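You operate a simulated robot arm through the tools that you are given. There is no shell and no other tool.

The job below is to be done with a simulated two-armed robot. You get a single attempt, and the scene is never put back.

JOB
Set the yellow block on the dark cover board, slide in, wedge, close the black knob, pump to mark 2.
Fine: at the jack press; block on the board's middle; burst no edge; the other blocks and the tin jug stay.

It is judged by the outcome, as a careful person would: the job done as asked, and still so three seconds after it is handed in. It fails if anything else is knocked over, pushed out of place, dropped, spilled or broken. A push-on lid holds only when it is set on centred and level and pressed home; a screw cap is set on level and turned clockwise until tight.

ROBOT AND FRAMES
Two 7-joint arms with fingered hands on one trunk that stands fixed in place. Base frame: the origin is at the foot of the trunk, x ahead of it, y to its left, z up. Lengths are in m, angles in rad, forces in N, time in s.
The left shoulder is at [0.07, 0.14, 1.083], the right one opposite. With the tool pointing down near the work surface each hand reaches from about 0.1 to 0.68 m from the base axis, measured 20 degrees to its own side. Payload 3.9 kg a hand.
The TCP of each hand is the grasp point between the finger pads, 0.029 m short of the fingertips. In the tool frame z runs along the fingers and y along their closing line. The gripper opens to 0.1 m. The gripper's body begins 0.034 m behind the TCP. The gripper is a hand of 5 fingers: y runs from the thumb to the fingers, the wrist lies at [-0.015, -0.105, -0.177] in the tool frame, and closing takes about 1.5 s.
Orientation is that of the tool frame in the base frame, as [roll, pitch, yaw] about the fixed x, y, z axes, in that order (R = Rz(yaw) Ry(pitch) Rx(roll)). With the fingers straight down and the wrist toward the robot, the tool's x, y and z point along [0, 1, 0], [1, 0, 0] and [0, 0, -1] of the base frame.

CONTROLS
- The arms move only by the tool servo_tool. It takes "left_steps", "right_steps" or both (then of equal length, played together; a hand with none holds still); each is a list of rows, each an object of numbers (a shift or turn left out is 0, a gripper value left out holds the last): "dx", "dy", "dz": the shift along the tool's x, y, z in units of 25 mm (1.0 is 25 mm); "rx", "ry", "rz": the turn, a rotation vector about the tool's x, y, z in units of 4 degrees (1.0 is 4 degrees). In form: [{"dx": .., "dy": .., "dz": .., "rx": .., "ry": .., "rz": ..}, ...]. A call has 1 to 20 rows; each row shifts and turns the commanded pose from where the row before left it, along the tool's axes as they then stand. "left_grip" and "right_grip" are, for a hand that has rows, the gripper command, from -1 (shut) to 1 (fully open), values between in proportion, set as the call begins (left out, the last holds). A call with a number of a shift or a turn outside -1 to 1 is refused whole. Each row takes 0.2 s and may step no farther than 0.05 m and 0.15 rad from the row before; otherwise, or with a gripper value out of range, the whole call is refused. Where a pose cannot be reached the arm comes as near as it can. A force on the tool above 90 N (or 10 N above the force at the start of the call, whichever is more), or a blocked arm, ends the call early, and 0.2 s more pass. Each finger travels about 0.153 m/s and halts on what it meets, pressing with about 29 N; the grip force reading is that of the motor and also rises with nothing between the fingers. The clock runs only during rows and for 0.2 s after the last one: add rows that do not move to give the fingers time. It gives the time, the measured TCP pose, the force on the tool (base axes), the opening and the grip force at its end, in the units of the frame above (readings bear some noise), with the torque about the TCP (base axes, N m) and any sound that the robot's microphone picked up.
- Cameras (640 x 400 px; columns grow to the right, rows downward): "scene" is now at [0.1311, 0.0304, 1.4057]; the picture's right is [0.36, -0.93, 0.00], its down [-0.54, -0.21, -0.82] and it looks along [0.76, 0.29, -0.57] (base axes); focal length 228 px, centre (320, 200). "left" rides on the left gripper at [-0.066, -0.086, -0.121] in its tool frame; the picture's right is [-0.76, -0.31, 0.58], its down [0.59, -0.70, 0.40] and it looks along [0.28, 0.64, 0.71] (tool axes); focal length 247 px, centre (320, 200). "right" rides on the right gripper at [0.066, -0.086, -0.121] in its tool frame; the picture's right is [-0.76, 0.31, -0.58], its down [-0.59, -0.70, 0.40] and it looks along [-0.28, 0.64, 0.71] (tool axes); focal length 247 px, centre (320, 200). There is no depth. A picture from a camera that has moved, and an enlarged one, comes with that camera's place and axes in the base frame and with its lens.
- capture(camera): a new picture of that camera. No time passes.
- raise_lower(by): slides the trunk up (or, below 0, down) by that many m; the arms and the scene camera ride with it, the base frame stays. It gives what a move gives, with no picture.
- finger_targets(index, middle, ring, little, thumb_bend, thumb_turn, hand): sets how far each is bent, from 0 (flat) to 100 (curled in); at 30 the hand is open as for a grip, at 70 the pads meet at the TCP. One left out holds its place. A second passes; each finger stops where it meets its share of the squeeze, and holds until it gets a number again. A gripper value or a shape takes the hand back. It gives what a move gives, with no picture; readings hold the bend of each and the force on index, middle, ring, little, thumb and palm. thumb_turn goes from beside the hand (0) to across from the fingers (100), as for a grip.
- set_grasp(shape, hand): the hand has 5 fingers and takes this shape, open, in about a second: jaw (thumb against the fingers, like two jaws); tri (thumb and two fingers); tip (a fingertip pinch); poke (one finger out to press); point (the index stretched); flat (the hand flat); cup (the hand cupped); fist (a fist). The gripper value then closes the fingers along that shape, each until it touches; the sizes above hold for jaw. It gives what a move gives, with no picture.
- head_to(pan, tilt): turns the head with the scene camera to pan (to the left, within 1.501 rad either way) and tilt (down, from -0.506 to 1.204), counted from straight ahead of the robot. It gives what a move gives.
- zoom(camera, box): a new picture of the part [left, top, right, bottom] of that camera's present view, enlarged. No time passes.
- hand_in(): hands the job in; it is judged then, once.

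Places have to be worked out from the pictures, the camera data and where the tool is seen. Open the grippers and draw the arms clear of the work before you hand the job in, unless the task says otherwise.

The tools are called after "Emit:" as name(argument=value, ...) on one line, values as JSON. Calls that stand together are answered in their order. servo_tool: Moves the arms, as the interface text tells. Its arguments: {"type":"object","properties":{"left_steps":{"type":"array","items":{"type":"object","properties":{"dx":{"type":"number"},"dy":{"type":"number"},"dz":{"type":"number"},"rx":{"type":"number"},"ry":{"type":"number"},"rz":{"type":"number"}}}},"left_grip":{"type":"number"},"right_steps":{"type":"array","items":{"type":"object","properties":{"dx":{"type":"number"},"dy":{"type":"number"},"dz":{"type":"number"},"rx":{"type":"number"},"ry":{"type":"number"},"rz":{"type":"number"}}}},"right_grip":{"type":"number"}},"required":[]} The other tools are called the same way: raise_lower (by) slides the trunk up or down; set_grasp (shape, hand) gives the hand a shape; finger_targets (index, middle, ring, little, thumb_bend, thumb_turn, hand) moves the fingers one by one; head_to (pan, tilt) turns the head that bears the scene camera; capture (camera) takes a picture; zoom (camera, box) takes an enlarged picture of a part of a camera's view; hand_in () hands the job in.

At the start:

```text
t: 0.0
left_tool_pos: [0.4345, 0.3822, 1.294]
left_tcp_rot: [3.141, 0.0, 1.981]
left_ft_force: [0.0, -0.9, 0.2]
left_moment: [0.0, -0.04, 0.03]
left_grip_width: 0.0997
left_finger_force: 0.0
left_shape: jaw
left_bend: [30.0, 30.0, 30.0, 30.0, 30.0, 98.0]
left_finger forces: [0.0, 0.0, 0.1, 0.1, 0.0, 0.1]
right_tool_pos: [0.6213, -0.0005, 1.2095]
right_tcp_rot: [3.141, 0.001, 1.981]
right_ft_force: [0.2, 0.1, 0.0]
right_moment: [-0.02, 0.02, 0.0]
right_grip_width: 0.0999
right_finger_force: 0.1
right_shape: jaw
right_bend: [30.0, 30.0, 30.0, 30.0, 30.0, 98.0]
right_finger forces: [0.0, 0.1, 0.0, 0.0, 0.1, 0.0]
trunk travel left (down, up): [-0.725, 0.115]
head pan, tilt: [0.367, 0.611]
```

scene: 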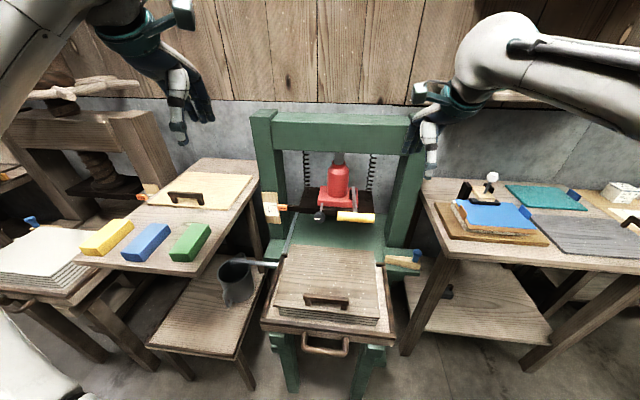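
right: 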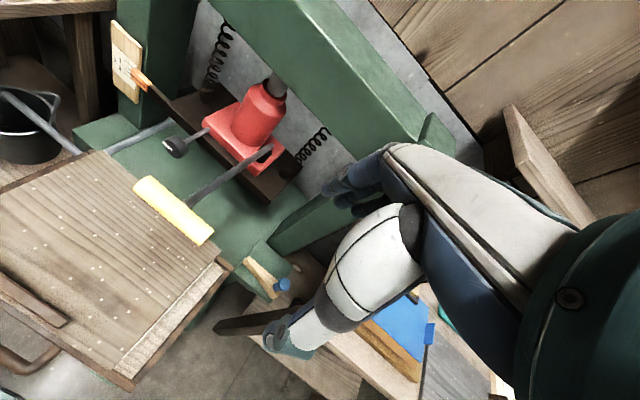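
left: 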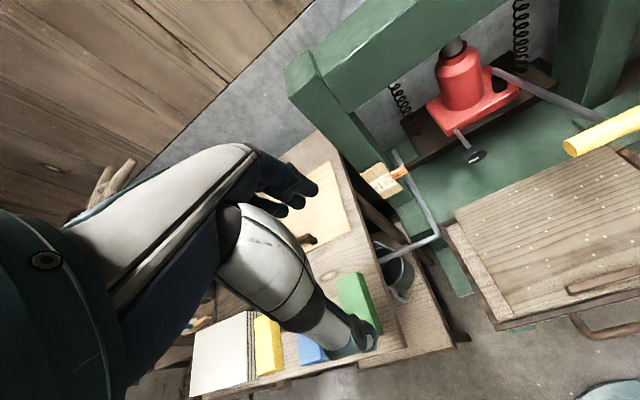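

I start by looking closely at the scene: the press, the stack on the tray, and the blocks on the left table.

Emit:
zoom(camera="scene", box=[230, 100, 450, 240])

Emit:
zoom(camera="scene", box=[240, 220, 440, 360])

Emit:
zoom(camera="scene", box=[60, 160, 280, 320])

Emit:
zoom(camera="scene", box=[400, 150, 640, 310])

```text
2.86 times, centred on (340, 170) of scene
camera zoom: at [0.1311, 0.0304, 1.4057], right [0.36, -0.93, 0.0], down [-0.54, -0.21, -0.82], along [0.76, 0.29, -0.57], focal length 651 px, centre (263, 286)
```

zoom: 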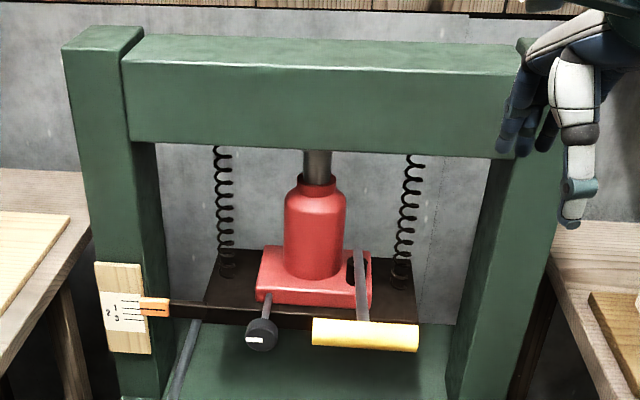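

```text
2.86 times, centred on (340, 290) of scene
camera zoom: at [0.1311, 0.0304, 1.4057], right [0.36, -0.93, 0.0], down [-0.54, -0.21, -0.82], along [0.76, 0.29, -0.57], focal length 651 px, centre (263, -57)
```

zoom: 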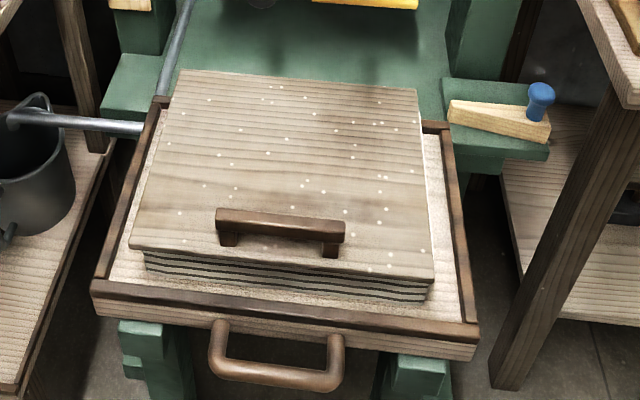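

```text
2.50 times, centred on (170, 240) of scene
camera zoom: at [0.1311, 0.0304, 1.4057], right [0.36, -0.93, 0.0], down [-0.54, -0.21, -0.82], along [0.76, 0.29, -0.57], focal length 569 px, centre (695, 100)
```

zoom: 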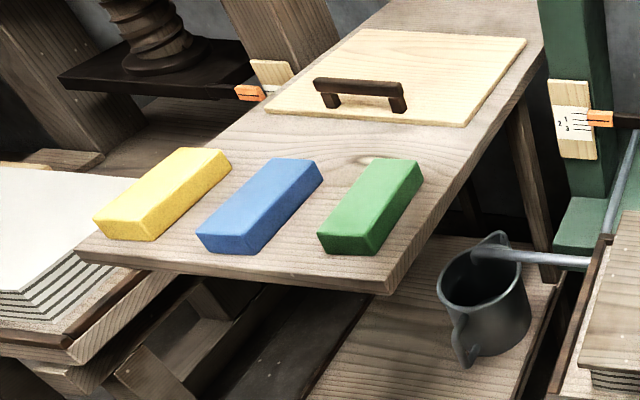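

```text
2.50 times, centred on (520, 230) of scene
camera zoom: at [0.1311, 0.0304, 1.4057], right [0.36, -0.93, 0.0], down [-0.54, -0.21, -0.82], along [0.76, 0.29, -0.57], focal length 569 px, centre (-180, 125)
```

zoom: 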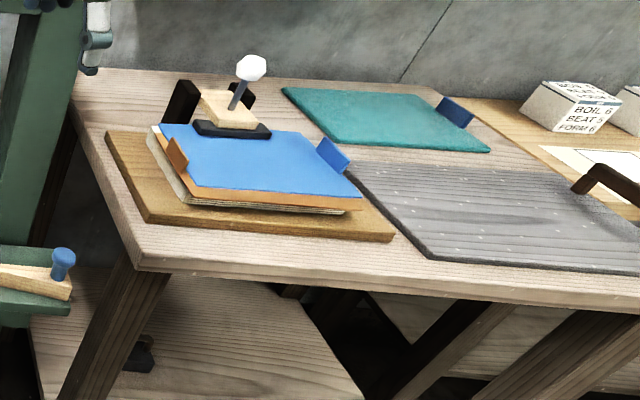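

The jack press is the green one; I look around the rest of the room for other boards, cards and the second press before deciding which board is meant.

Emit:
head_to(pan=-0.5, tilt=0.6)

Emit:
capture(camera="scene")

Emit:
head_to(pan=1.2, tilt=0.6)

Emit:
capture(camera="scene")

Emit:
head_to(pan=0.35, tilt=0.95)

Emit:
capture(camera="scene")

```text
t: 1.2
left_tool_pos: [0.4352, 0.3827, 1.2949]
left_tcp_rot: [3.14, -0.001, 1.98]
left_ft_force: [0.9, 0.0, -0.5]
left_moment: [-0.01, -0.01, -0.01]
left_grip_width: 0.0996
left_finger_force: 0.1
left_shape: jaw
left_bend: [30.0, 30.0, 30.0, 30.0, 30.0, 98.0]
left_finger forces: [0.0, 0.1, 0.0, 0.0, 0.1, 0.0]
right_tool_pos: [0.6236, -0.0008, 1.2103]
right_tcp_rot: [-3.142, 0.0, 1.979]
right_ft_force: [-0.4, -0.4, 0.0]
right_moment: [-0.01, 0.02, -0.03]
right_grip_width: 0.0996
right_finger_force: 0.2
right_shape: jaw
right_bend: [30.0, 30.0, 30.0, 30.0, 30.0, 98.0]
right_finger forces: [0.0, 0.1, 0.0, 0.0, 0.1, 0.0]
trunk travel left (down, up): [-0.725, 0.115]
head pan, tilt: [-0.499, 0.6]
```

```text
taken
camera scene: at [0.1267, -0.0435, 1.4067], right [-0.48, -0.88, 0.0], down [-0.5, 0.27, -0.83], along [0.72, -0.39, -0.56], focal length 228 px, centre (320, 200)
```

scene: 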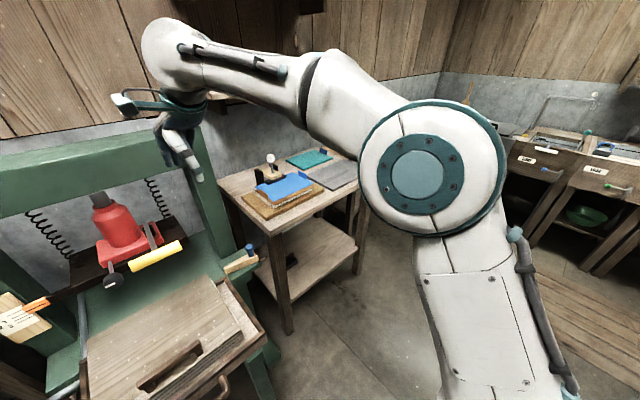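

```text
t: 2.9
left_tool_pos: [0.4343, 0.383, 1.2951]
left_tcp_rot: [-3.141, 0.0, 1.98]
left_ft_force: [-0.4, 0.2, -0.1]
left_moment: [-0.01, 0.01, 0.04]
left_grip_width: 0.1002
left_finger_force: 0.0
left_shape: jaw
left_bend: [30.0, 30.0, 30.0, 30.0, 30.0, 98.0]
left_finger forces: [0.0, 0.0, 0.0, 0.0, 0.0, 0.1]
right_tool_pos: [0.6232, 0.0001, 1.2097]
right_tcp_rot: [3.141, 0.0, 1.978]
right_ft_force: [-0.6, 0.1, 1.2]
right_moment: [0.01, -0.02, -0.03]
right_grip_width: 0.0999
right_finger_force: 0.0
right_shape: jaw
right_bend: [30.0, 30.0, 30.0, 30.0, 30.0, 98.0]
right_finger forces: [0.0, 0.0, 0.0, 0.0, 0.0, 0.0]
trunk travel left (down, up): [-0.725, 0.115]
head pan, tilt: [1.201, 0.6]
```

```text
taken
camera scene: at [0.081, 0.0811, 1.4067], right [0.93, -0.36, 0.0], down [-0.2, -0.53, -0.83], along [0.3, 0.77, -0.56], focal length 228 px, centre (320, 200)
```

scene: 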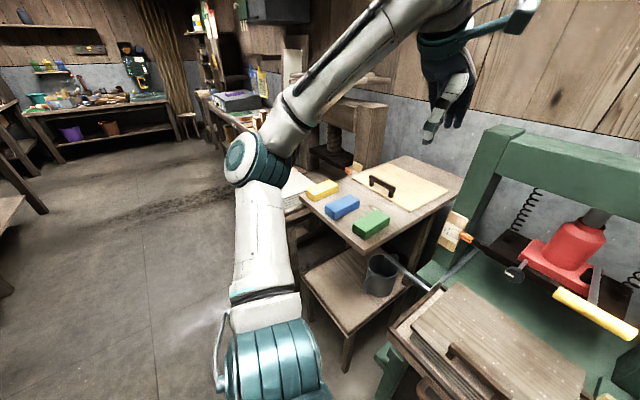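

```text
t: 4.1
left_tool_pos: [0.4337, 0.3829, 1.2955]
left_tcp_rot: [-3.141, 0.0, 1.979]
left_ft_force: [1.0, 0.9, 1.3]
left_moment: [-0.01, -0.01, 0.01]
left_grip_width: 0.0998
left_finger_force: 0.1
left_shape: jaw
left_bend: [30.0, 30.0, 30.0, 30.0, 30.0, 98.0]
left_finger forces: [0.1, 0.1, 0.0, 0.0, 0.0, 0.1]
right_tool_pos: [0.623, 0.0002, 1.2105]
right_tcp_rot: [3.139, 0.0, 1.978]
right_ft_force: [-0.4, -0.1, 0.5]
right_moment: [-0.02, -0.02, -0.03]
right_grip_width: 0.0997
right_finger_force: 0.1
right_shape: jaw
right_bend: [30.0, 30.0, 30.0, 30.0, 30.0, 98.0]
right_finger forces: [0.1, 0.0, 0.0, 0.0, 0.0, 0.0]
trunk travel left (down, up): [-0.725, 0.115]
head pan, tilt: [0.351, 0.949]
```

```text
taken
camera scene: at [0.1173, 0.0238, 1.3783], right [0.34, -0.94, 0.0], down [-0.76, -0.28, -0.58], along [0.55, 0.2, -0.81], focal length 228 px, centre (320, 200)
```

scene: 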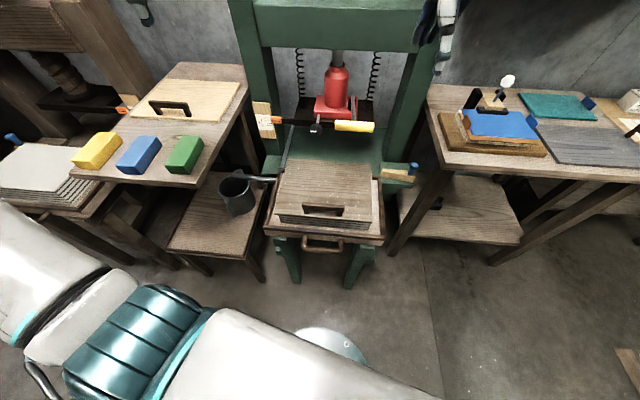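

Before deciding which board is the "dark cover board", I zoom on the gray board at the right table and on the tray board.

Emit:
head_to(pan=0.0, tilt=0.7)

Emit:
capture(camera="scene")

Emit:
zoom(camera="scene", box=[320, 100, 480, 200])

Emit:
zoom(camera="right", box=[340, 260, 560, 400])

```text
t: 4.9
left_tool_pos: [0.4338, 0.383, 1.294]
left_tcp_rot: [-3.141, -0.001, 1.979]
left_ft_force: [0.2, -0.1, -0.2]
left_moment: [-0.01, 0.0, -0.01]
left_grip_width: 0.0999
left_finger_force: 0.0
left_shape: jaw
left_bend: [30.0, 30.0, 30.0, 30.0, 30.0, 98.0]
left_finger forces: [0.0, 0.0, 0.1, 0.1, 0.1, 0.0]
right_tool_pos: [0.623, 0.0006, 1.2103]
right_tcp_rot: [-3.141, 0.0, 1.981]
right_ft_force: [0.1, -0.3, 0.6]
right_moment: [0.0, 0.0, -0.03]
right_grip_width: 0.0997
right_finger_force: 0.0
right_shape: jaw
right_bend: [30.0, 30.0, 30.0, 30.0, 30.0, 98.0]
right_finger forces: [0.0, 0.1, 0.0, 0.1, 0.0, 0.1]
trunk travel left (down, up): [-0.725, 0.115]
head pan, tilt: [0.0, 0.7]
```

```text
taken
camera scene: at [0.1339, -0.0012, 1.398], right [0.0, -1.0, 0.0], down [-0.64, 0.0, -0.76], along [0.76, 0.0, -0.64], focal length 228 px, centre (320, 200)
```

scene: 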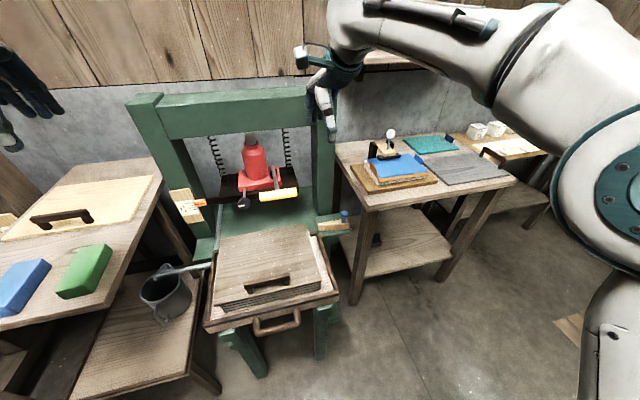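

```text
4.00 times, centred on (400, 150) of scene
camera zoom: at [0.1339, -0.0012, 1.398], right [0.0, -1.0, 0.0], down [-0.64, 0.0, -0.76], along [0.76, 0.0, -0.64], focal length 911 px, centre (0, 400)
```

zoom: 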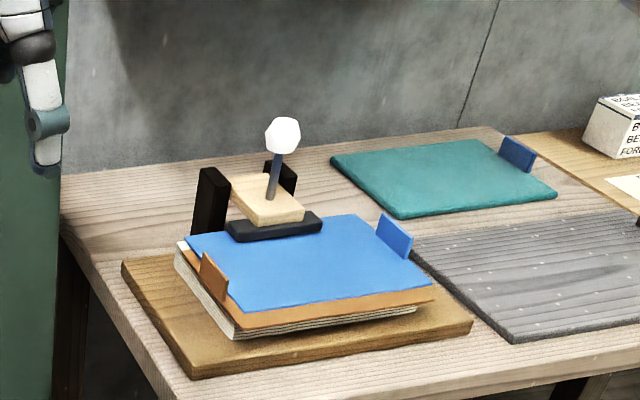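

```text
2.86 times, centred on (450, 330) of right
camera zoom: at [0.5191, 0.0265, 1.3293], right [0.58, -0.57, 0.58], down [-0.41, -0.82, -0.4], along [0.7, -0.01, -0.71], focal length 706 px, centre (-51, -171)
```

zoom: 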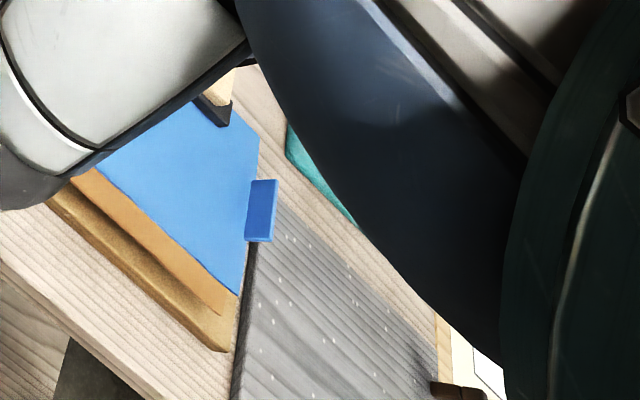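

The tray board in the jack press is clearly the darker, wet one versus the pale pine one, and it already covers the stack there. Next I take zooms from the hand cameras to triangulate the press parts.

Emit:
zoom(camera="right", box=[80, 0, 340, 165])

Emit:
zoom(camera="right", box=[0, 150, 340, 365])

Emit:
zoom(camera="left", box=[360, 0, 640, 175])

Emit:
zoom(camera="left", box=[170, 220, 450, 400])

Emit:
capture(camera="right")

Emit:
capture(camera="left")

```text
2.42 times, centred on (210, 82) of right
camera zoom: at [0.5191, 0.0265, 1.3293], right [0.58, -0.57, 0.58], down [-0.41, -0.82, -0.4], along [0.7, -0.01, -0.71], focal length 599 px, centre (587, 485)
```

zoom: 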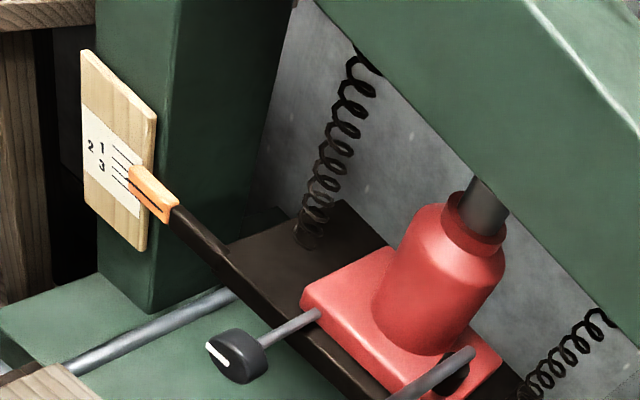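

```text
1.86 times, centred on (170, 258) of right
camera zoom: at [0.5191, 0.0265, 1.3293], right [0.58, -0.57, 0.58], down [-0.41, -0.82, -0.4], along [0.7, -0.01, -0.71], focal length 460 px, centre (599, 93)
```

zoom: 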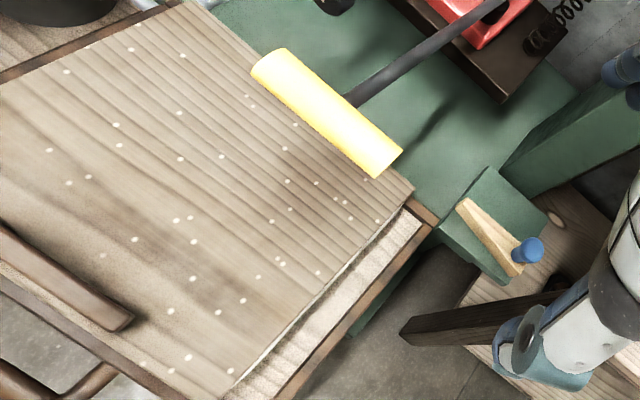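

```text
2.29 times, centred on (500, 88) of left
camera zoom: at [0.3815, 0.2892, 1.4156], right [0.02, -0.82, -0.58], down [-0.88, 0.26, -0.4], along [0.48, 0.51, -0.71], focal length 564 px, centre (-91, 457)
```

zoom: 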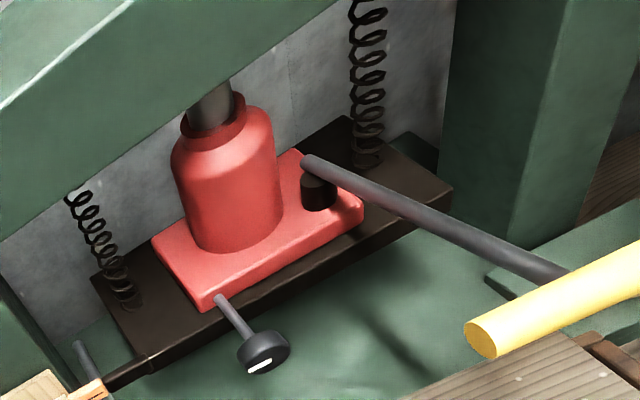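

```text
2.22 times, centred on (310, 310) of left
camera zoom: at [0.3815, 0.2892, 1.4156], right [0.02, -0.82, -0.58], down [-0.88, 0.26, -0.4], along [0.48, 0.51, -0.71], focal length 549 px, centre (342, -44)
```

zoom: 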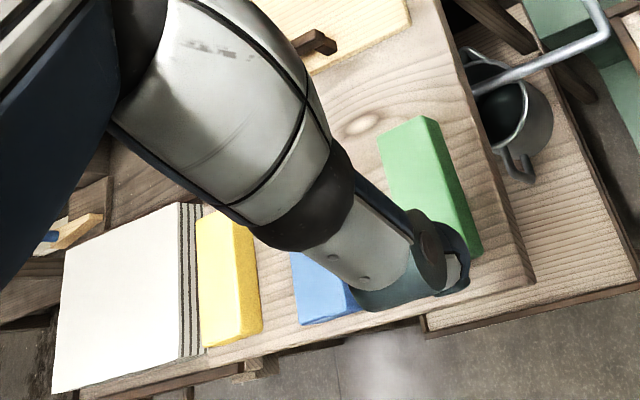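

```text
taken
camera right: at [0.5191, 0.0265, 1.3293], right [0.58, -0.57, 0.58], down [-0.41, -0.82, -0.4], along [0.7, -0.01, -0.71], focal length 247 px, centre (320, 200)
```

right: 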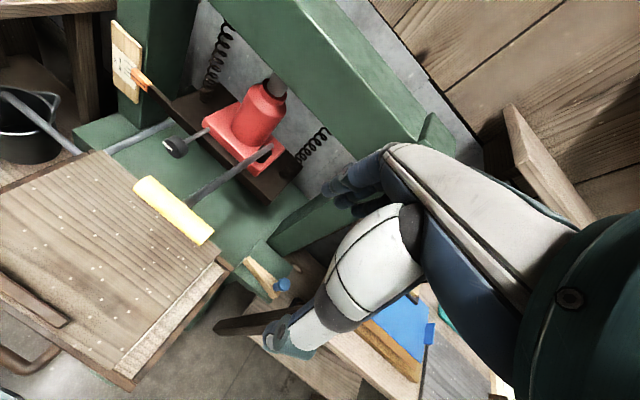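

```text
taken
camera left: at [0.3815, 0.2892, 1.4156], right [0.02, -0.82, -0.58], down [-0.88, 0.26, -0.4], along [0.48, 0.51, -0.71], focal length 247 px, centre (320, 200)
```

left: 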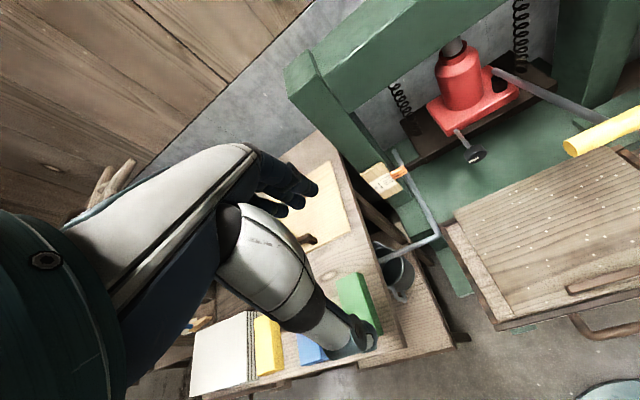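

Hand-camera triangulation works well: knob ≈ (0.73, 0.26, 0.88), grip of lever ≈ (0.62, 0.11, 1.01), board centre ≈ (0.56, 0.16, 0.80), press yaw ≈ 15°, yellow block ≈ (0.36, 0.78, 0.93). Now strong zooms on the wedge, scale, jack and block.

Emit:
head_to(pan=0.367, tilt=0.611)

Emit:
zoom(camera="scene", box=[376, 230, 440, 270])

Emit:
zoom(camera="scene", box=[256, 185, 304, 215])

Emit:
zoom(camera="scene", box=[310, 180, 382, 225])

Emit:
zoom(camera="scene", box=[70, 205, 150, 255])

Emit:
zoom(camera="scene", box=[256, 290, 400, 380])

```text
t: 5.8
left_tool_pos: [0.4345, 0.3827, 1.2952]
left_tcp_rot: [-3.141, 0.0, 1.977]
left_ft_force: [0.7, 0.6, 0.5]
left_moment: [0.02, 0.01, 0.01]
left_grip_width: 0.1
left_finger_force: 0.1
left_shape: jaw
left_bend: [30.0, 30.0, 30.0, 30.0, 30.0, 98.0]
left_finger forces: [0.1, 0.0, 0.1, 0.1, 0.0, 0.0]
right_tool_pos: [0.6239, 0.0004, 1.2114]
right_tcp_rot: [-3.141, 0.002, 1.978]
right_ft_force: [-0.1, -0.5, -1.0]
right_moment: [0.0, 0.01, -0.01]
right_grip_width: 0.0998
right_finger_force: 0.1
right_shape: jaw
right_bend: [30.0, 30.0, 30.0, 30.0, 30.0, 98.0]
right_finger forces: [0.0, 0.0, 0.1, 0.1, 0.0, 0.1]
trunk travel left (down, up): [-0.725, 0.115]
head pan, tilt: [0.367, 0.611]
```

```text
10.00 times, centred on (408, 250) of scene
camera zoom: at [0.1312, 0.0301, 1.4058], right [0.36, -0.93, 0.0], down [-0.54, -0.21, -0.82], along [0.76, 0.29, -0.57], focal length 2278 px, centre (-560, -300)
```

zoom: 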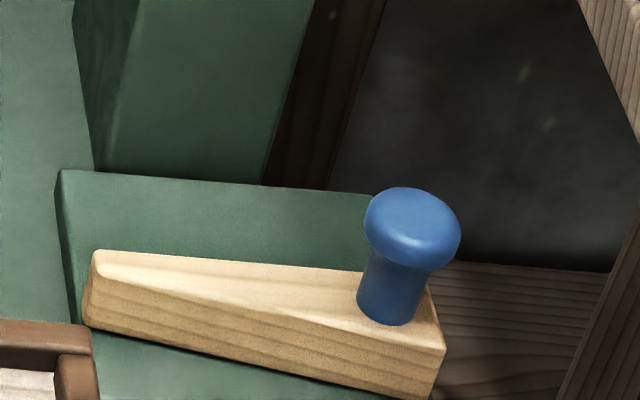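

```text
13.33 times, centred on (280, 200) of scene
camera zoom: at [0.1312, 0.0301, 1.4058], right [0.36, -0.93, 0.0], down [-0.54, -0.21, -0.82], along [0.76, 0.29, -0.57], focal length 3037 px, centre (853, 200)
```

zoom: 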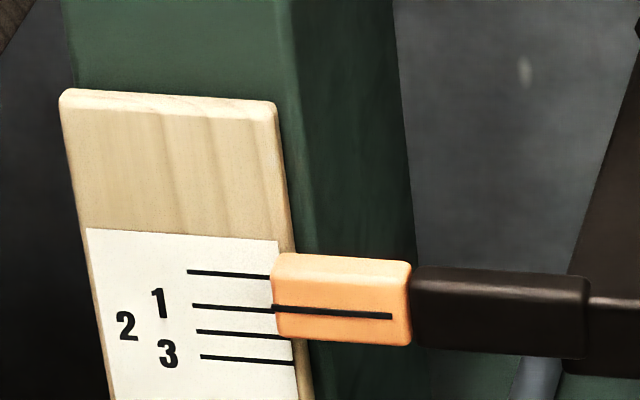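

```text
8.89 times, centred on (346, 202) of scene
camera zoom: at [0.1312, 0.0301, 1.4058], right [0.36, -0.93, 0.0], down [-0.54, -0.21, -0.82], along [0.76, 0.29, -0.57], focal length 2024 px, centre (89, 178)
```

zoom: 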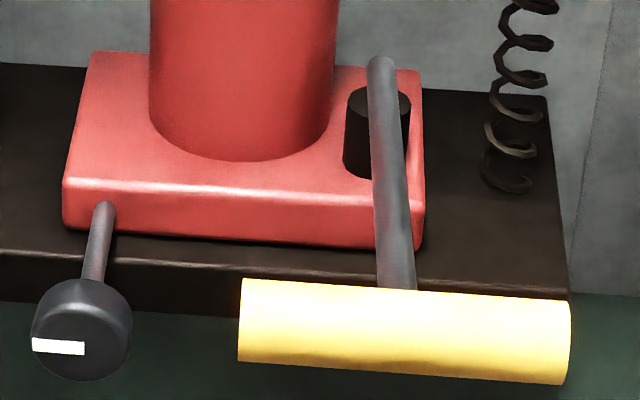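

```text
8.00 times, centred on (110, 230) of scene
camera zoom: at [0.1312, 0.0301, 1.4058], right [0.36, -0.93, 0.0], down [-0.54, -0.21, -0.82], along [0.76, 0.29, -0.57], focal length 1822 px, centre (2000, -40)
```

zoom: 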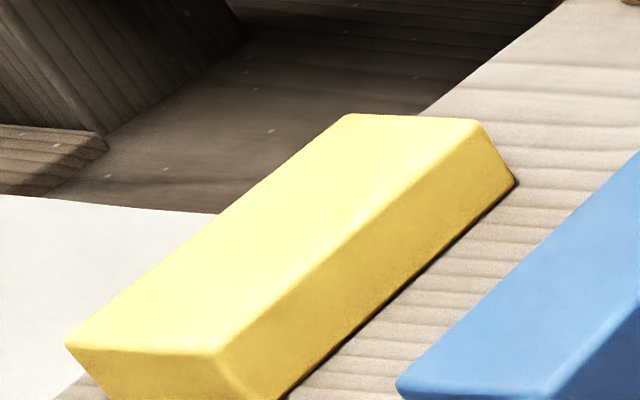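

```text
4.44 times, centred on (328, 335) of scene
camera zoom: at [0.1312, 0.0301, 1.4058], right [0.36, -0.93, 0.0], down [-0.54, -0.21, -0.82], along [0.76, 0.29, -0.57], focal length 1012 px, centre (284, -400)
```

zoom: 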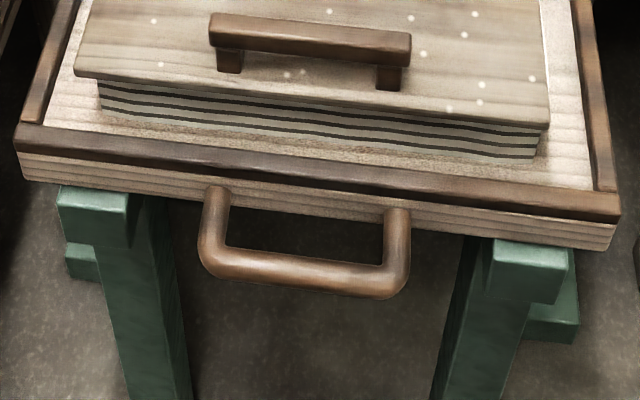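

The scale shows an unlabelled zero line and marks 1, 2, 3; the pointer sits in front of the scale so there is parallax (likely at zero now). I move the right hand lower/right for a closer look at the wedge, then turn the left hand toward the block's orientation.

Emit:
servo_tool(right_steps=[{"dx": -0.67, "dy": -0.46, "dz": 0.8}, {"dx": -0.67, "dy": -0.46, "dz": 0.8}, {"dx": -0.67, "dy": -0.46, "dz": 0.8}, {"dx": -0.67, "dy": -0.46, "dz": 0.8}, {"dx": -0.67, "dy": -0.46, "dz": 0.8}])

Emit:
capture(camera="right")

Emit:
servo_tool(left_steps=[{"rz": -1}, {"rz": -1}, {"rz": -1}, {"rz": -1}, {"rz": -1}, {"rz": -1}, {"rz": -1}, {"rz": -1}, {"rz": -1}, {"rz": -1}, {"rz": -1}, {"rz": -1}, {"rz": -1}, {"rz": -1}, {"rz": -1}, {"rz": -1}, {"rz": -1}, {"rz": -1}, {"rz": -1}, {"rz": -1}])

Emit:
capture(camera="left")

Emit:
capture(camera="scene")

```text
t: 7.0
left_tool_pos: [0.4342, 0.3827, 1.2947]
left_tcp_rot: [3.141, 0.0, 1.978]
left_ft_force: [0.0, 0.1, 0.6]
left_moment: [0.02, 0.03, 0.02]
left_grip_width: 0.0999
left_finger_force: 0.1
left_shape: jaw
left_bend: [30.0, 30.0, 30.0, 30.0, 30.0, 98.0]
left_finger forces: [0.0, 0.1, 0.0, 0.0, 0.0, 0.0]
right_tool_pos: [0.6049, -0.1001, 1.1089]
right_tcp_rot: [-3.141, 0.001, 1.978]
right_ft_force: [0.3, -0.7, 0.3]
right_moment: [-0.01, 0.01, -0.03]
right_grip_width: 0.0997
right_finger_force: 0.0
right_shape: jaw
right_bend: [30.0, 30.0, 30.0, 30.0, 30.0, 98.0]
right_finger forces: [0.0, 0.0, 0.0, 0.0, 0.1, 0.0]
trunk travel left (down, up): [-0.725, 0.115]
head pan, tilt: [0.367, 0.611]
```

```text
taken
camera right: at [0.5008, -0.0736, 1.2292], right [0.58, -0.57, 0.58], down [-0.41, -0.82, -0.4], along [0.7, -0.01, -0.71], focal length 247 px, centre (320, 200)
```

right: 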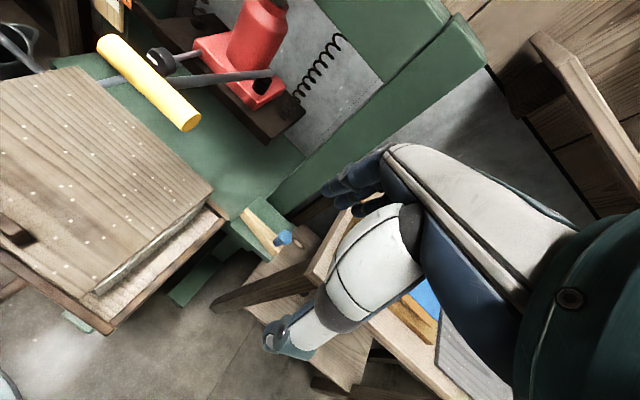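

```text
t: 11.2
left_tool_pos: [0.4461, 0.3835, 1.2949]
left_tcp_rot: [-3.141, 0.001, -2.908]
left_ft_force: [0.2, -0.5, -0.2]
left_moment: [0.01, 0.0, 0.03]
left_grip_width: 0.1001
left_finger_force: 0.0
left_shape: jaw
left_bend: [30.0, 30.0, 30.0, 30.0, 30.0, 98.0]
left_finger forces: [0.0, 0.1, 0.0, 0.1, 0.0, 0.0]
left hand out of reach, approached as far as the arm can: row 12, 13, 15
right_tool_pos: [0.606, -0.0997, 1.11]
right_tcp_rot: [-3.141, 0.0, 1.977]
right_ft_force: [-0.9, 0.7, 0.2]
right_moment: [0.02, 0.0, 0.01]
right_grip_width: 0.0999
right_finger_force: 0.0
right_shape: jaw
right_bend: [30.0, 30.0, 30.0, 30.0, 30.0, 98.0]
right_finger forces: [0.0, 0.0, 0.0, 0.0, 0.1, 0.0]
trunk travel left (down, up): [-0.725, 0.115]
head pan, tilt: [0.367, 0.611]
```

```text
taken
camera left: at [0.5301, 0.3149, 1.4151], right [0.81, -0.12, -0.58], down [-0.41, -0.82, -0.4], along [-0.42, 0.56, -0.71], focal length 247 px, centre (320, 200)
```

left: 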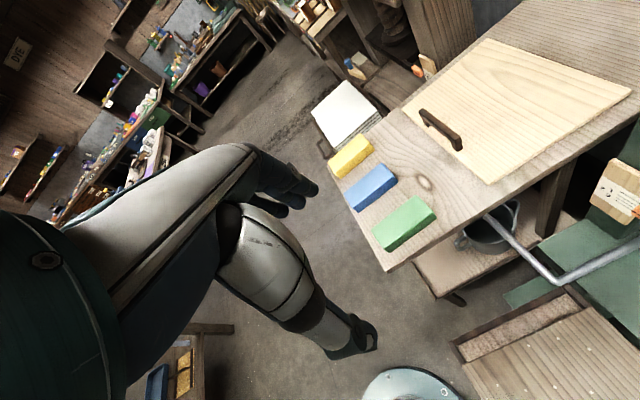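

```text
taken
camera scene: at [0.1313, 0.0297, 1.4058], right [0.36, -0.93, 0.0], down [-0.54, -0.21, -0.82], along [0.76, 0.29, -0.57], focal length 228 px, centre (320, 200)
```

scene: 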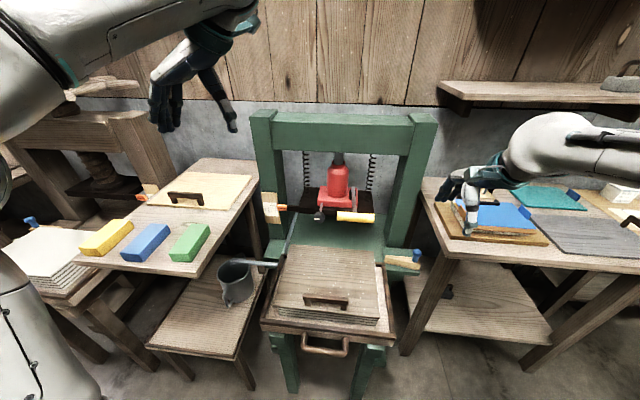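

The left hand now looks straight at the left table; I zoom there for block measurement, and on the right camera for the wedge and ledge.

Emit:
zoom(camera="left", box=[310, 110, 470, 210])

Emit:
zoom(camera="right", box=[180, 170, 340, 270])

Emit:
zoom(camera="right", box=[60, 0, 316, 160])

Emit:
zoom(camera="left", box=[440, 150, 640, 275])

```text
4.00 times, centred on (390, 160) of left
camera zoom: at [0.5301, 0.3149, 1.4151], right [0.81, -0.12, -0.58], down [-0.41, -0.82, -0.4], along [-0.42, 0.56, -0.71], focal length 988 px, centre (40, 360)
```

zoom: 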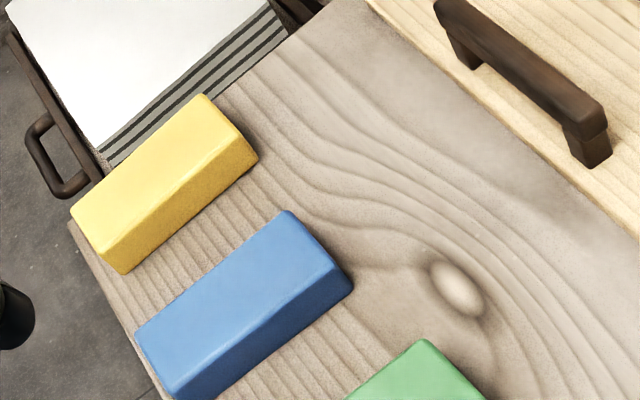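

```text
4.00 times, centred on (260, 220) of right
camera zoom: at [0.5008, -0.0732, 1.2295], right [0.58, -0.57, 0.58], down [-0.41, -0.82, -0.4], along [0.7, -0.01, -0.71], focal length 988 px, centre (560, 120)
```

zoom: 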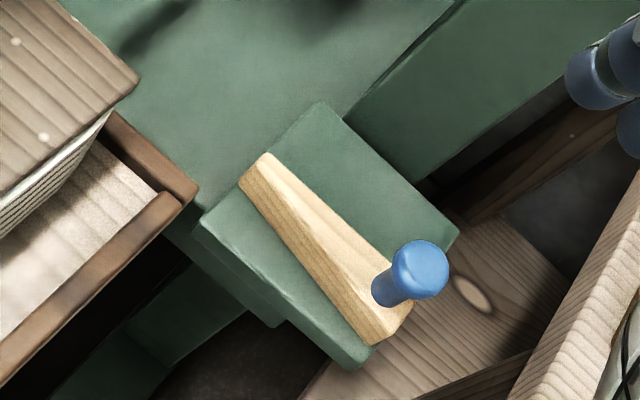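

```text
2.50 times, centred on (188, 80) of right
camera zoom: at [0.5008, -0.0732, 1.2295], right [0.58, -0.57, 0.58], down [-0.41, -0.82, -0.4], along [0.7, -0.01, -0.71], focal length 617 px, centre (650, 500)
```

zoom: 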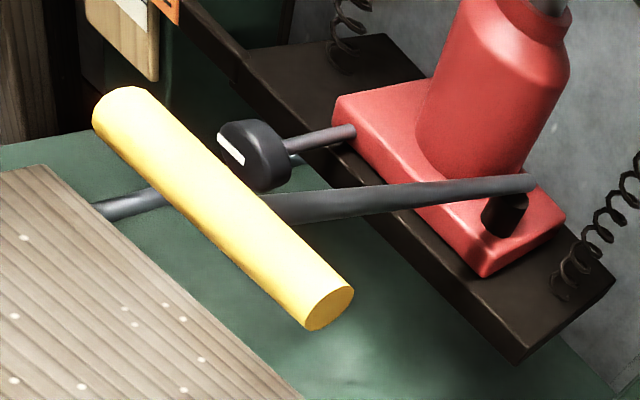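

```text
3.20 times, centred on (540, 212) of left
camera zoom: at [0.5301, 0.3149, 1.4151], right [0.81, -0.12, -0.58], down [-0.41, -0.82, -0.4], along [-0.42, 0.56, -0.71], focal length 790 px, centre (-384, 160)
```

zoom: 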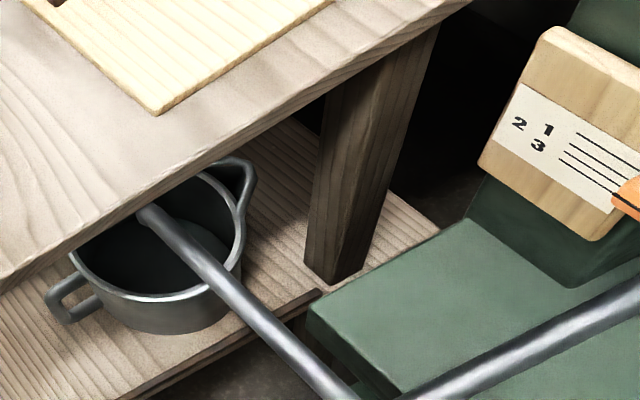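

From two views the yellow block's top centre is ≈ (0.362, 0.784, 0.948), size ≈ 0.12×0.053×0.032, long axis yaw ≈ 19°. I test the left arm's reach by moving well above the block with the tool pointing down.

Emit:
servo_tool(left_steps=[{"rz": -0.68}, {"rz": -0.68}, {"dx": -0.11, "dy": 0.9, "dz": 0.433}, {"dx": -0.11, "dy": 0.9, "dz": 0.433}, {"dx": -0.11, "dy": 0.9, "dz": 0.433}, {"dx": -0.11, "dy": 0.9, "dz": 0.433}, {"dx": -0.11, "dy": 0.9, "dz": 0.433}, {"dx": -0.11, "dy": 0.9, "dz": 0.433}, {"dx": -0.11, "dy": 0.9, "dz": 0.433}, {"dx": -0.11, "dy": 0.9, "dz": 0.433}, {"dx": -0.11, "dy": 0.9, "dz": 0.433}, {"dx": -0.11, "dy": 0.9, "dz": 0.433}, {"dx": -0.11, "dy": 0.9, "dz": 0.433}, {"dx": -0.11, "dy": 0.9, "dz": 0.433}])

Emit:
capture(camera="left")

Emit:
capture(camera="scene")

```text
t: 14.2
left_tool_pos: [0.3992, 0.6521, 1.165]
left_tcp_rot: [3.141, 0.0, -2.814]
left_ft_force: [0.1, 0.4, 0.2]
left_moment: [-0.02, -0.01, 0.01]
left_grip_width: 0.0999
left_finger_force: 0.0
left_shape: jaw
left_bend: [30.0, 30.0, 30.0, 30.0, 30.0, 98.0]
left_finger forces: [0.0, 0.1, 0.0, 0.0, 0.1, 0.0]
left hand out of reach, approached as far as the arm can: row 4, 6, 7
right_tool_pos: [0.6046, -0.0988, 1.1093]
right_tcp_rot: [-3.141, 0.0, 1.979]
right_ft_force: [-0.5, 1.2, 0.0]
right_moment: [-0.02, -0.03, -0.01]
right_grip_width: 0.0999
right_finger_force: 0.1
right_shape: jaw
right_bend: [30.0, 30.0, 30.0, 30.0, 30.0, 98.0]
right_finger forces: [0.0, 0.0, 0.0, 0.0, 0.1, 0.0]
trunk travel left (down, up): [-0.725, 0.115]
head pan, tilt: [0.367, 0.611]
```

```text
taken
camera left: at [0.4889, 0.5929, 1.2856], right [0.82, -0.05, -0.58], down [-0.33, -0.86, -0.4], along [-0.47, 0.52, -0.71], focal length 247 px, centre (320, 200)
```

left: 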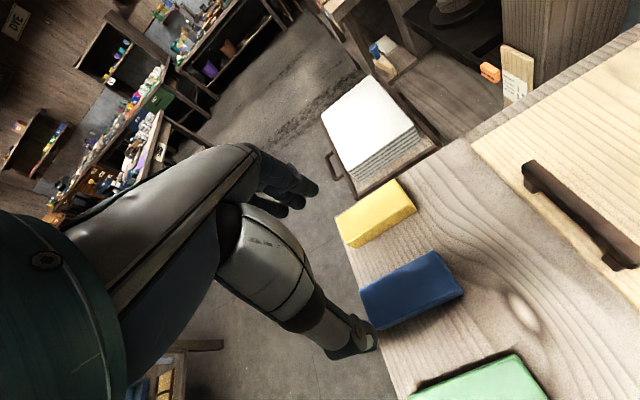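

```text
taken
camera scene: at [0.1311, 0.0314, 1.4058], right [0.36, -0.93, 0.0], down [-0.54, -0.21, -0.82], along [0.76, 0.29, -0.57], focal length 228 px, centre (320, 200)
```

scene: 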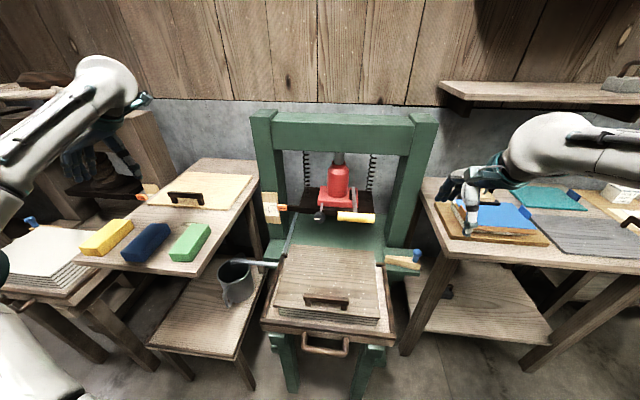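

Reached as commanded. I continue out to directly above the yellow block at z ≈ 1.05.

Emit:
servo_tool(left_steps=[{"dx": -0.05, "dy": 0.91, "dz": 0.77}, {"dx": -0.05, "dy": 0.91, "dz": 0.77}, {"dx": -0.05, "dy": 0.91, "dz": 0.77}, {"dx": -0.05, "dy": 0.91, "dz": 0.77}, {"dx": -0.05, "dy": 0.91, "dz": 0.77}, {"dx": -0.05, "dy": 0.91, "dz": 0.77}, {}])

Emit:
capture(camera="left")

Emit:
head_to(pan=1.0, tilt=0.6)

Emit:
capture(camera="scene")

```text
t: 15.8
left_tool_pos: [0.3609, 0.7816, 1.0492]
left_tcp_rot: [-3.141, 0.0, -2.814]
left_ft_force: [0.0, 0.4, -0.1]
left_moment: [0.0, 0.02, 0.01]
left_grip_width: 0.0996
left_finger_force: 0.0
left_shape: jaw
left_bend: [30.0, 30.0, 30.0, 30.0, 30.0, 98.0]
left_finger forces: [0.0, 0.1, 0.0, 0.0, 0.1, 0.1]
right_tool_pos: [0.6055, -0.0984, 1.1092]
right_tcp_rot: [-3.141, 0.0, 1.976]
right_ft_force: [0.5, -1.0, 0.2]
right_moment: [0.03, 0.0, -0.01]
right_grip_width: 0.0999
right_finger_force: 0.0
right_shape: jaw
right_bend: [30.0, 30.0, 30.0, 30.0, 30.0, 98.0]
right_finger forces: [0.1, 0.1, 0.0, 0.0, 0.0, 0.0]
trunk travel left (down, up): [-0.725, 0.115]
head pan, tilt: [0.367, 0.611]
```

```text
taken
camera left: at [0.4518, 0.7222, 1.1693], right [0.82, -0.05, -0.58], down [-0.33, -0.85, -0.4], along [-0.47, 0.52, -0.71], focal length 247 px, centre (320, 200)
```

left: 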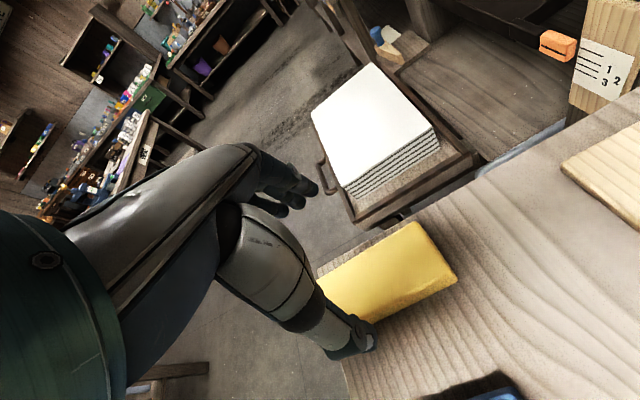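

```text
t: 16.8
left_tool_pos: [0.3613, 0.7824, 1.0484]
left_tcp_rot: [-3.141, 0.0, -2.812]
left_ft_force: [0.5, -0.3, 0.9]
left_moment: [0.0, 0.01, -0.02]
left_grip_width: 0.0997
left_finger_force: 0.1
left_shape: jaw
left_bend: [30.0, 30.0, 30.0, 30.0, 30.0, 98.0]
left_finger forces: [0.1, 0.0, 0.0, 0.0, 0.1, 0.0]
right_tool_pos: [0.6051, -0.0982, 1.1108]
right_tcp_rot: [-3.14, -0.001, 1.979]
right_ft_force: [-1.2, 0.1, 0.3]
right_moment: [-0.02, 0.0, 0.01]
right_grip_width: 0.0998
right_finger_force: 0.1
right_shape: jaw
right_bend: [30.0, 30.0, 30.0, 30.0, 30.0, 98.0]
right_finger forces: [0.1, 0.0, 0.1, 0.0, 0.0, 0.0]
trunk travel left (down, up): [-0.725, 0.115]
head pan, tilt: [1.0, 0.6]
```

```text
taken
camera scene: at [0.0969, 0.0729, 1.4067], right [0.84, -0.54, 0.0], down [-0.31, -0.48, -0.83], along [0.45, 0.69, -0.56], focal length 228 px, centre (320, 200)
```

scene: 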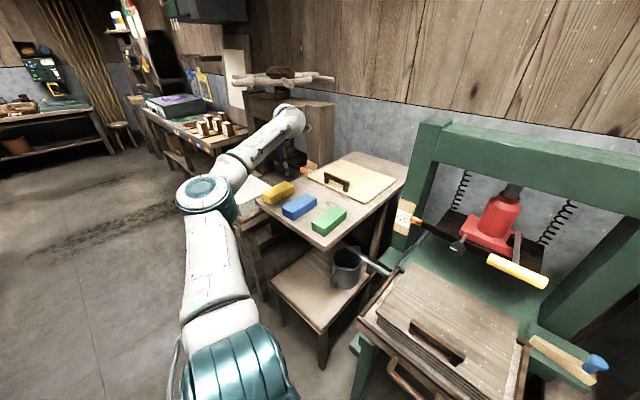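

The left arm reaches above the block with the tool vertical. I zoom to check the alignment of the hand over the block.

Emit:
zoom(camera="left", box=[270, 180, 510, 330])

Emit:
zoom(camera="scene", box=[220, 110, 380, 240])

```text
2.67 times, centred on (390, 255) of left
camera zoom: at [0.4519, 0.7224, 1.1693], right [0.82, -0.05, -0.58], down [-0.33, -0.86, -0.4], along [-0.47, 0.52, -0.71], focal length 659 px, centre (133, 53)
```

zoom: 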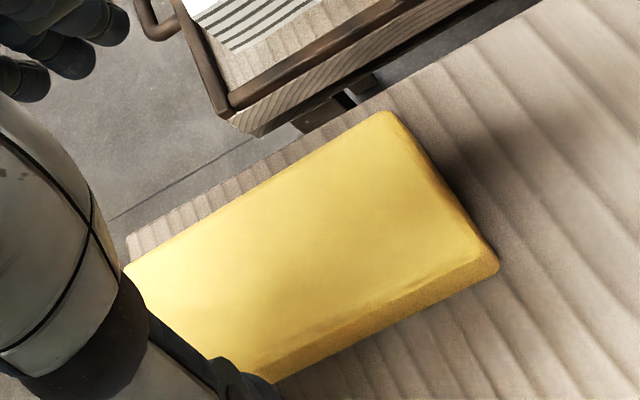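

```text
3.08 times, centred on (300, 175) of scene
camera zoom: at [0.0969, 0.0729, 1.4067], right [0.84, -0.54, 0.0], down [-0.31, -0.48, -0.83], along [0.45, 0.69, -0.56], focal length 701 px, centre (382, 277)
```

zoom: 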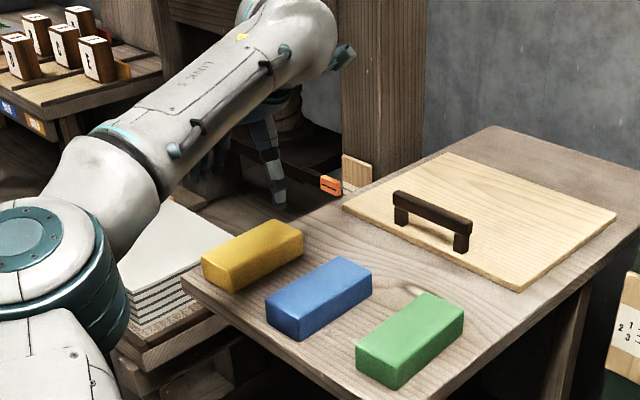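

The close view puts the block's centre ≈ (0.358, 0.777), top ≈ 0.948, table ≈ 0.918. I descend to just above finger-to-table distance with small alignment corrections and check.

Emit:
servo_tool(left_steps=[{"dx": 0.17, "dy": -0.15, "rz": 0.3}, {"dz": 0.9}, {"dz": 0.9}, {"dz": 0.9}, {"dz": 0.75}, {}], left_grip=1.0)

Emit:
capture(camera="left")

Emit:
zoom(camera="scene", box=[240, 140, 340, 220])

```text
t: 18.2
left_tool_pos: [0.3612, 0.7764, 0.9611]
left_tcp_rot: [3.141, -0.001, -2.834]
left_ft_force: [-0.1, -0.3, 0.3]
left_moment: [0.01, 0.02, -0.01]
left_grip_width: 0.0996
left_finger_force: 0.1
left_shape: jaw
left_bend: [30.0, 30.0, 30.0, 30.0, 30.0, 98.0]
left_finger forces: [0.1, 0.1, 0.1, 0.0, 0.1, 0.0]
right_tool_pos: [0.605, -0.0999, 1.1098]
right_tcp_rot: [3.141, 0.0, 1.977]
right_ft_force: [0.6, 0.0, -0.5]
right_moment: [-0.02, 0.01, -0.03]
right_grip_width: 0.0998
right_finger_force: 0.0
right_shape: jaw
right_bend: [30.0, 30.0, 30.0, 30.0, 30.0, 98.0]
right_finger forces: [0.1, 0.0, 0.0, 0.1, 0.0, 0.1]
trunk travel left (down, up): [-0.725, 0.115]
head pan, tilt: [1.0, 0.6]
```

```text
taken
camera left: at [0.4494, 0.7153, 1.0819], right [0.81, -0.06, -0.58], down [-0.35, -0.85, -0.4], along [-0.46, 0.53, -0.71], focal length 247 px, centre (320, 200)
```

left: 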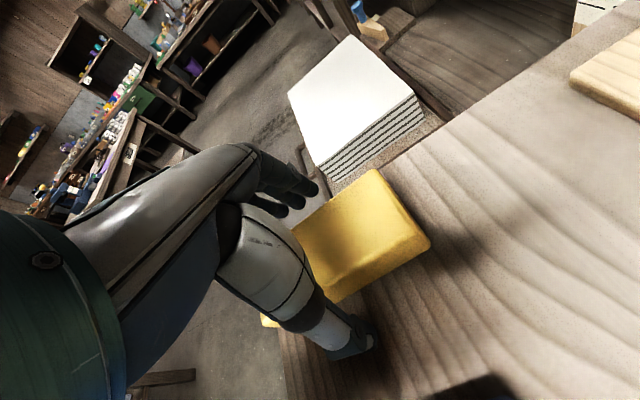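

```text
5.00 times, centred on (290, 180) of scene
camera zoom: at [0.0966, 0.0728, 1.4067], right [0.84, -0.54, 0.0], down [-0.31, -0.48, -0.83], along [0.45, 0.69, -0.56], focal length 1139 px, centre (470, 300)
```

zoom: 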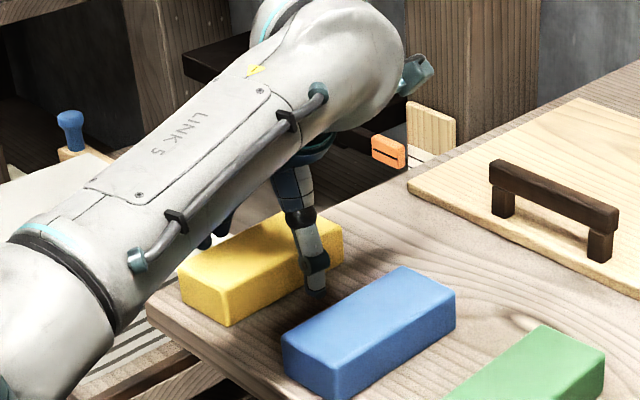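

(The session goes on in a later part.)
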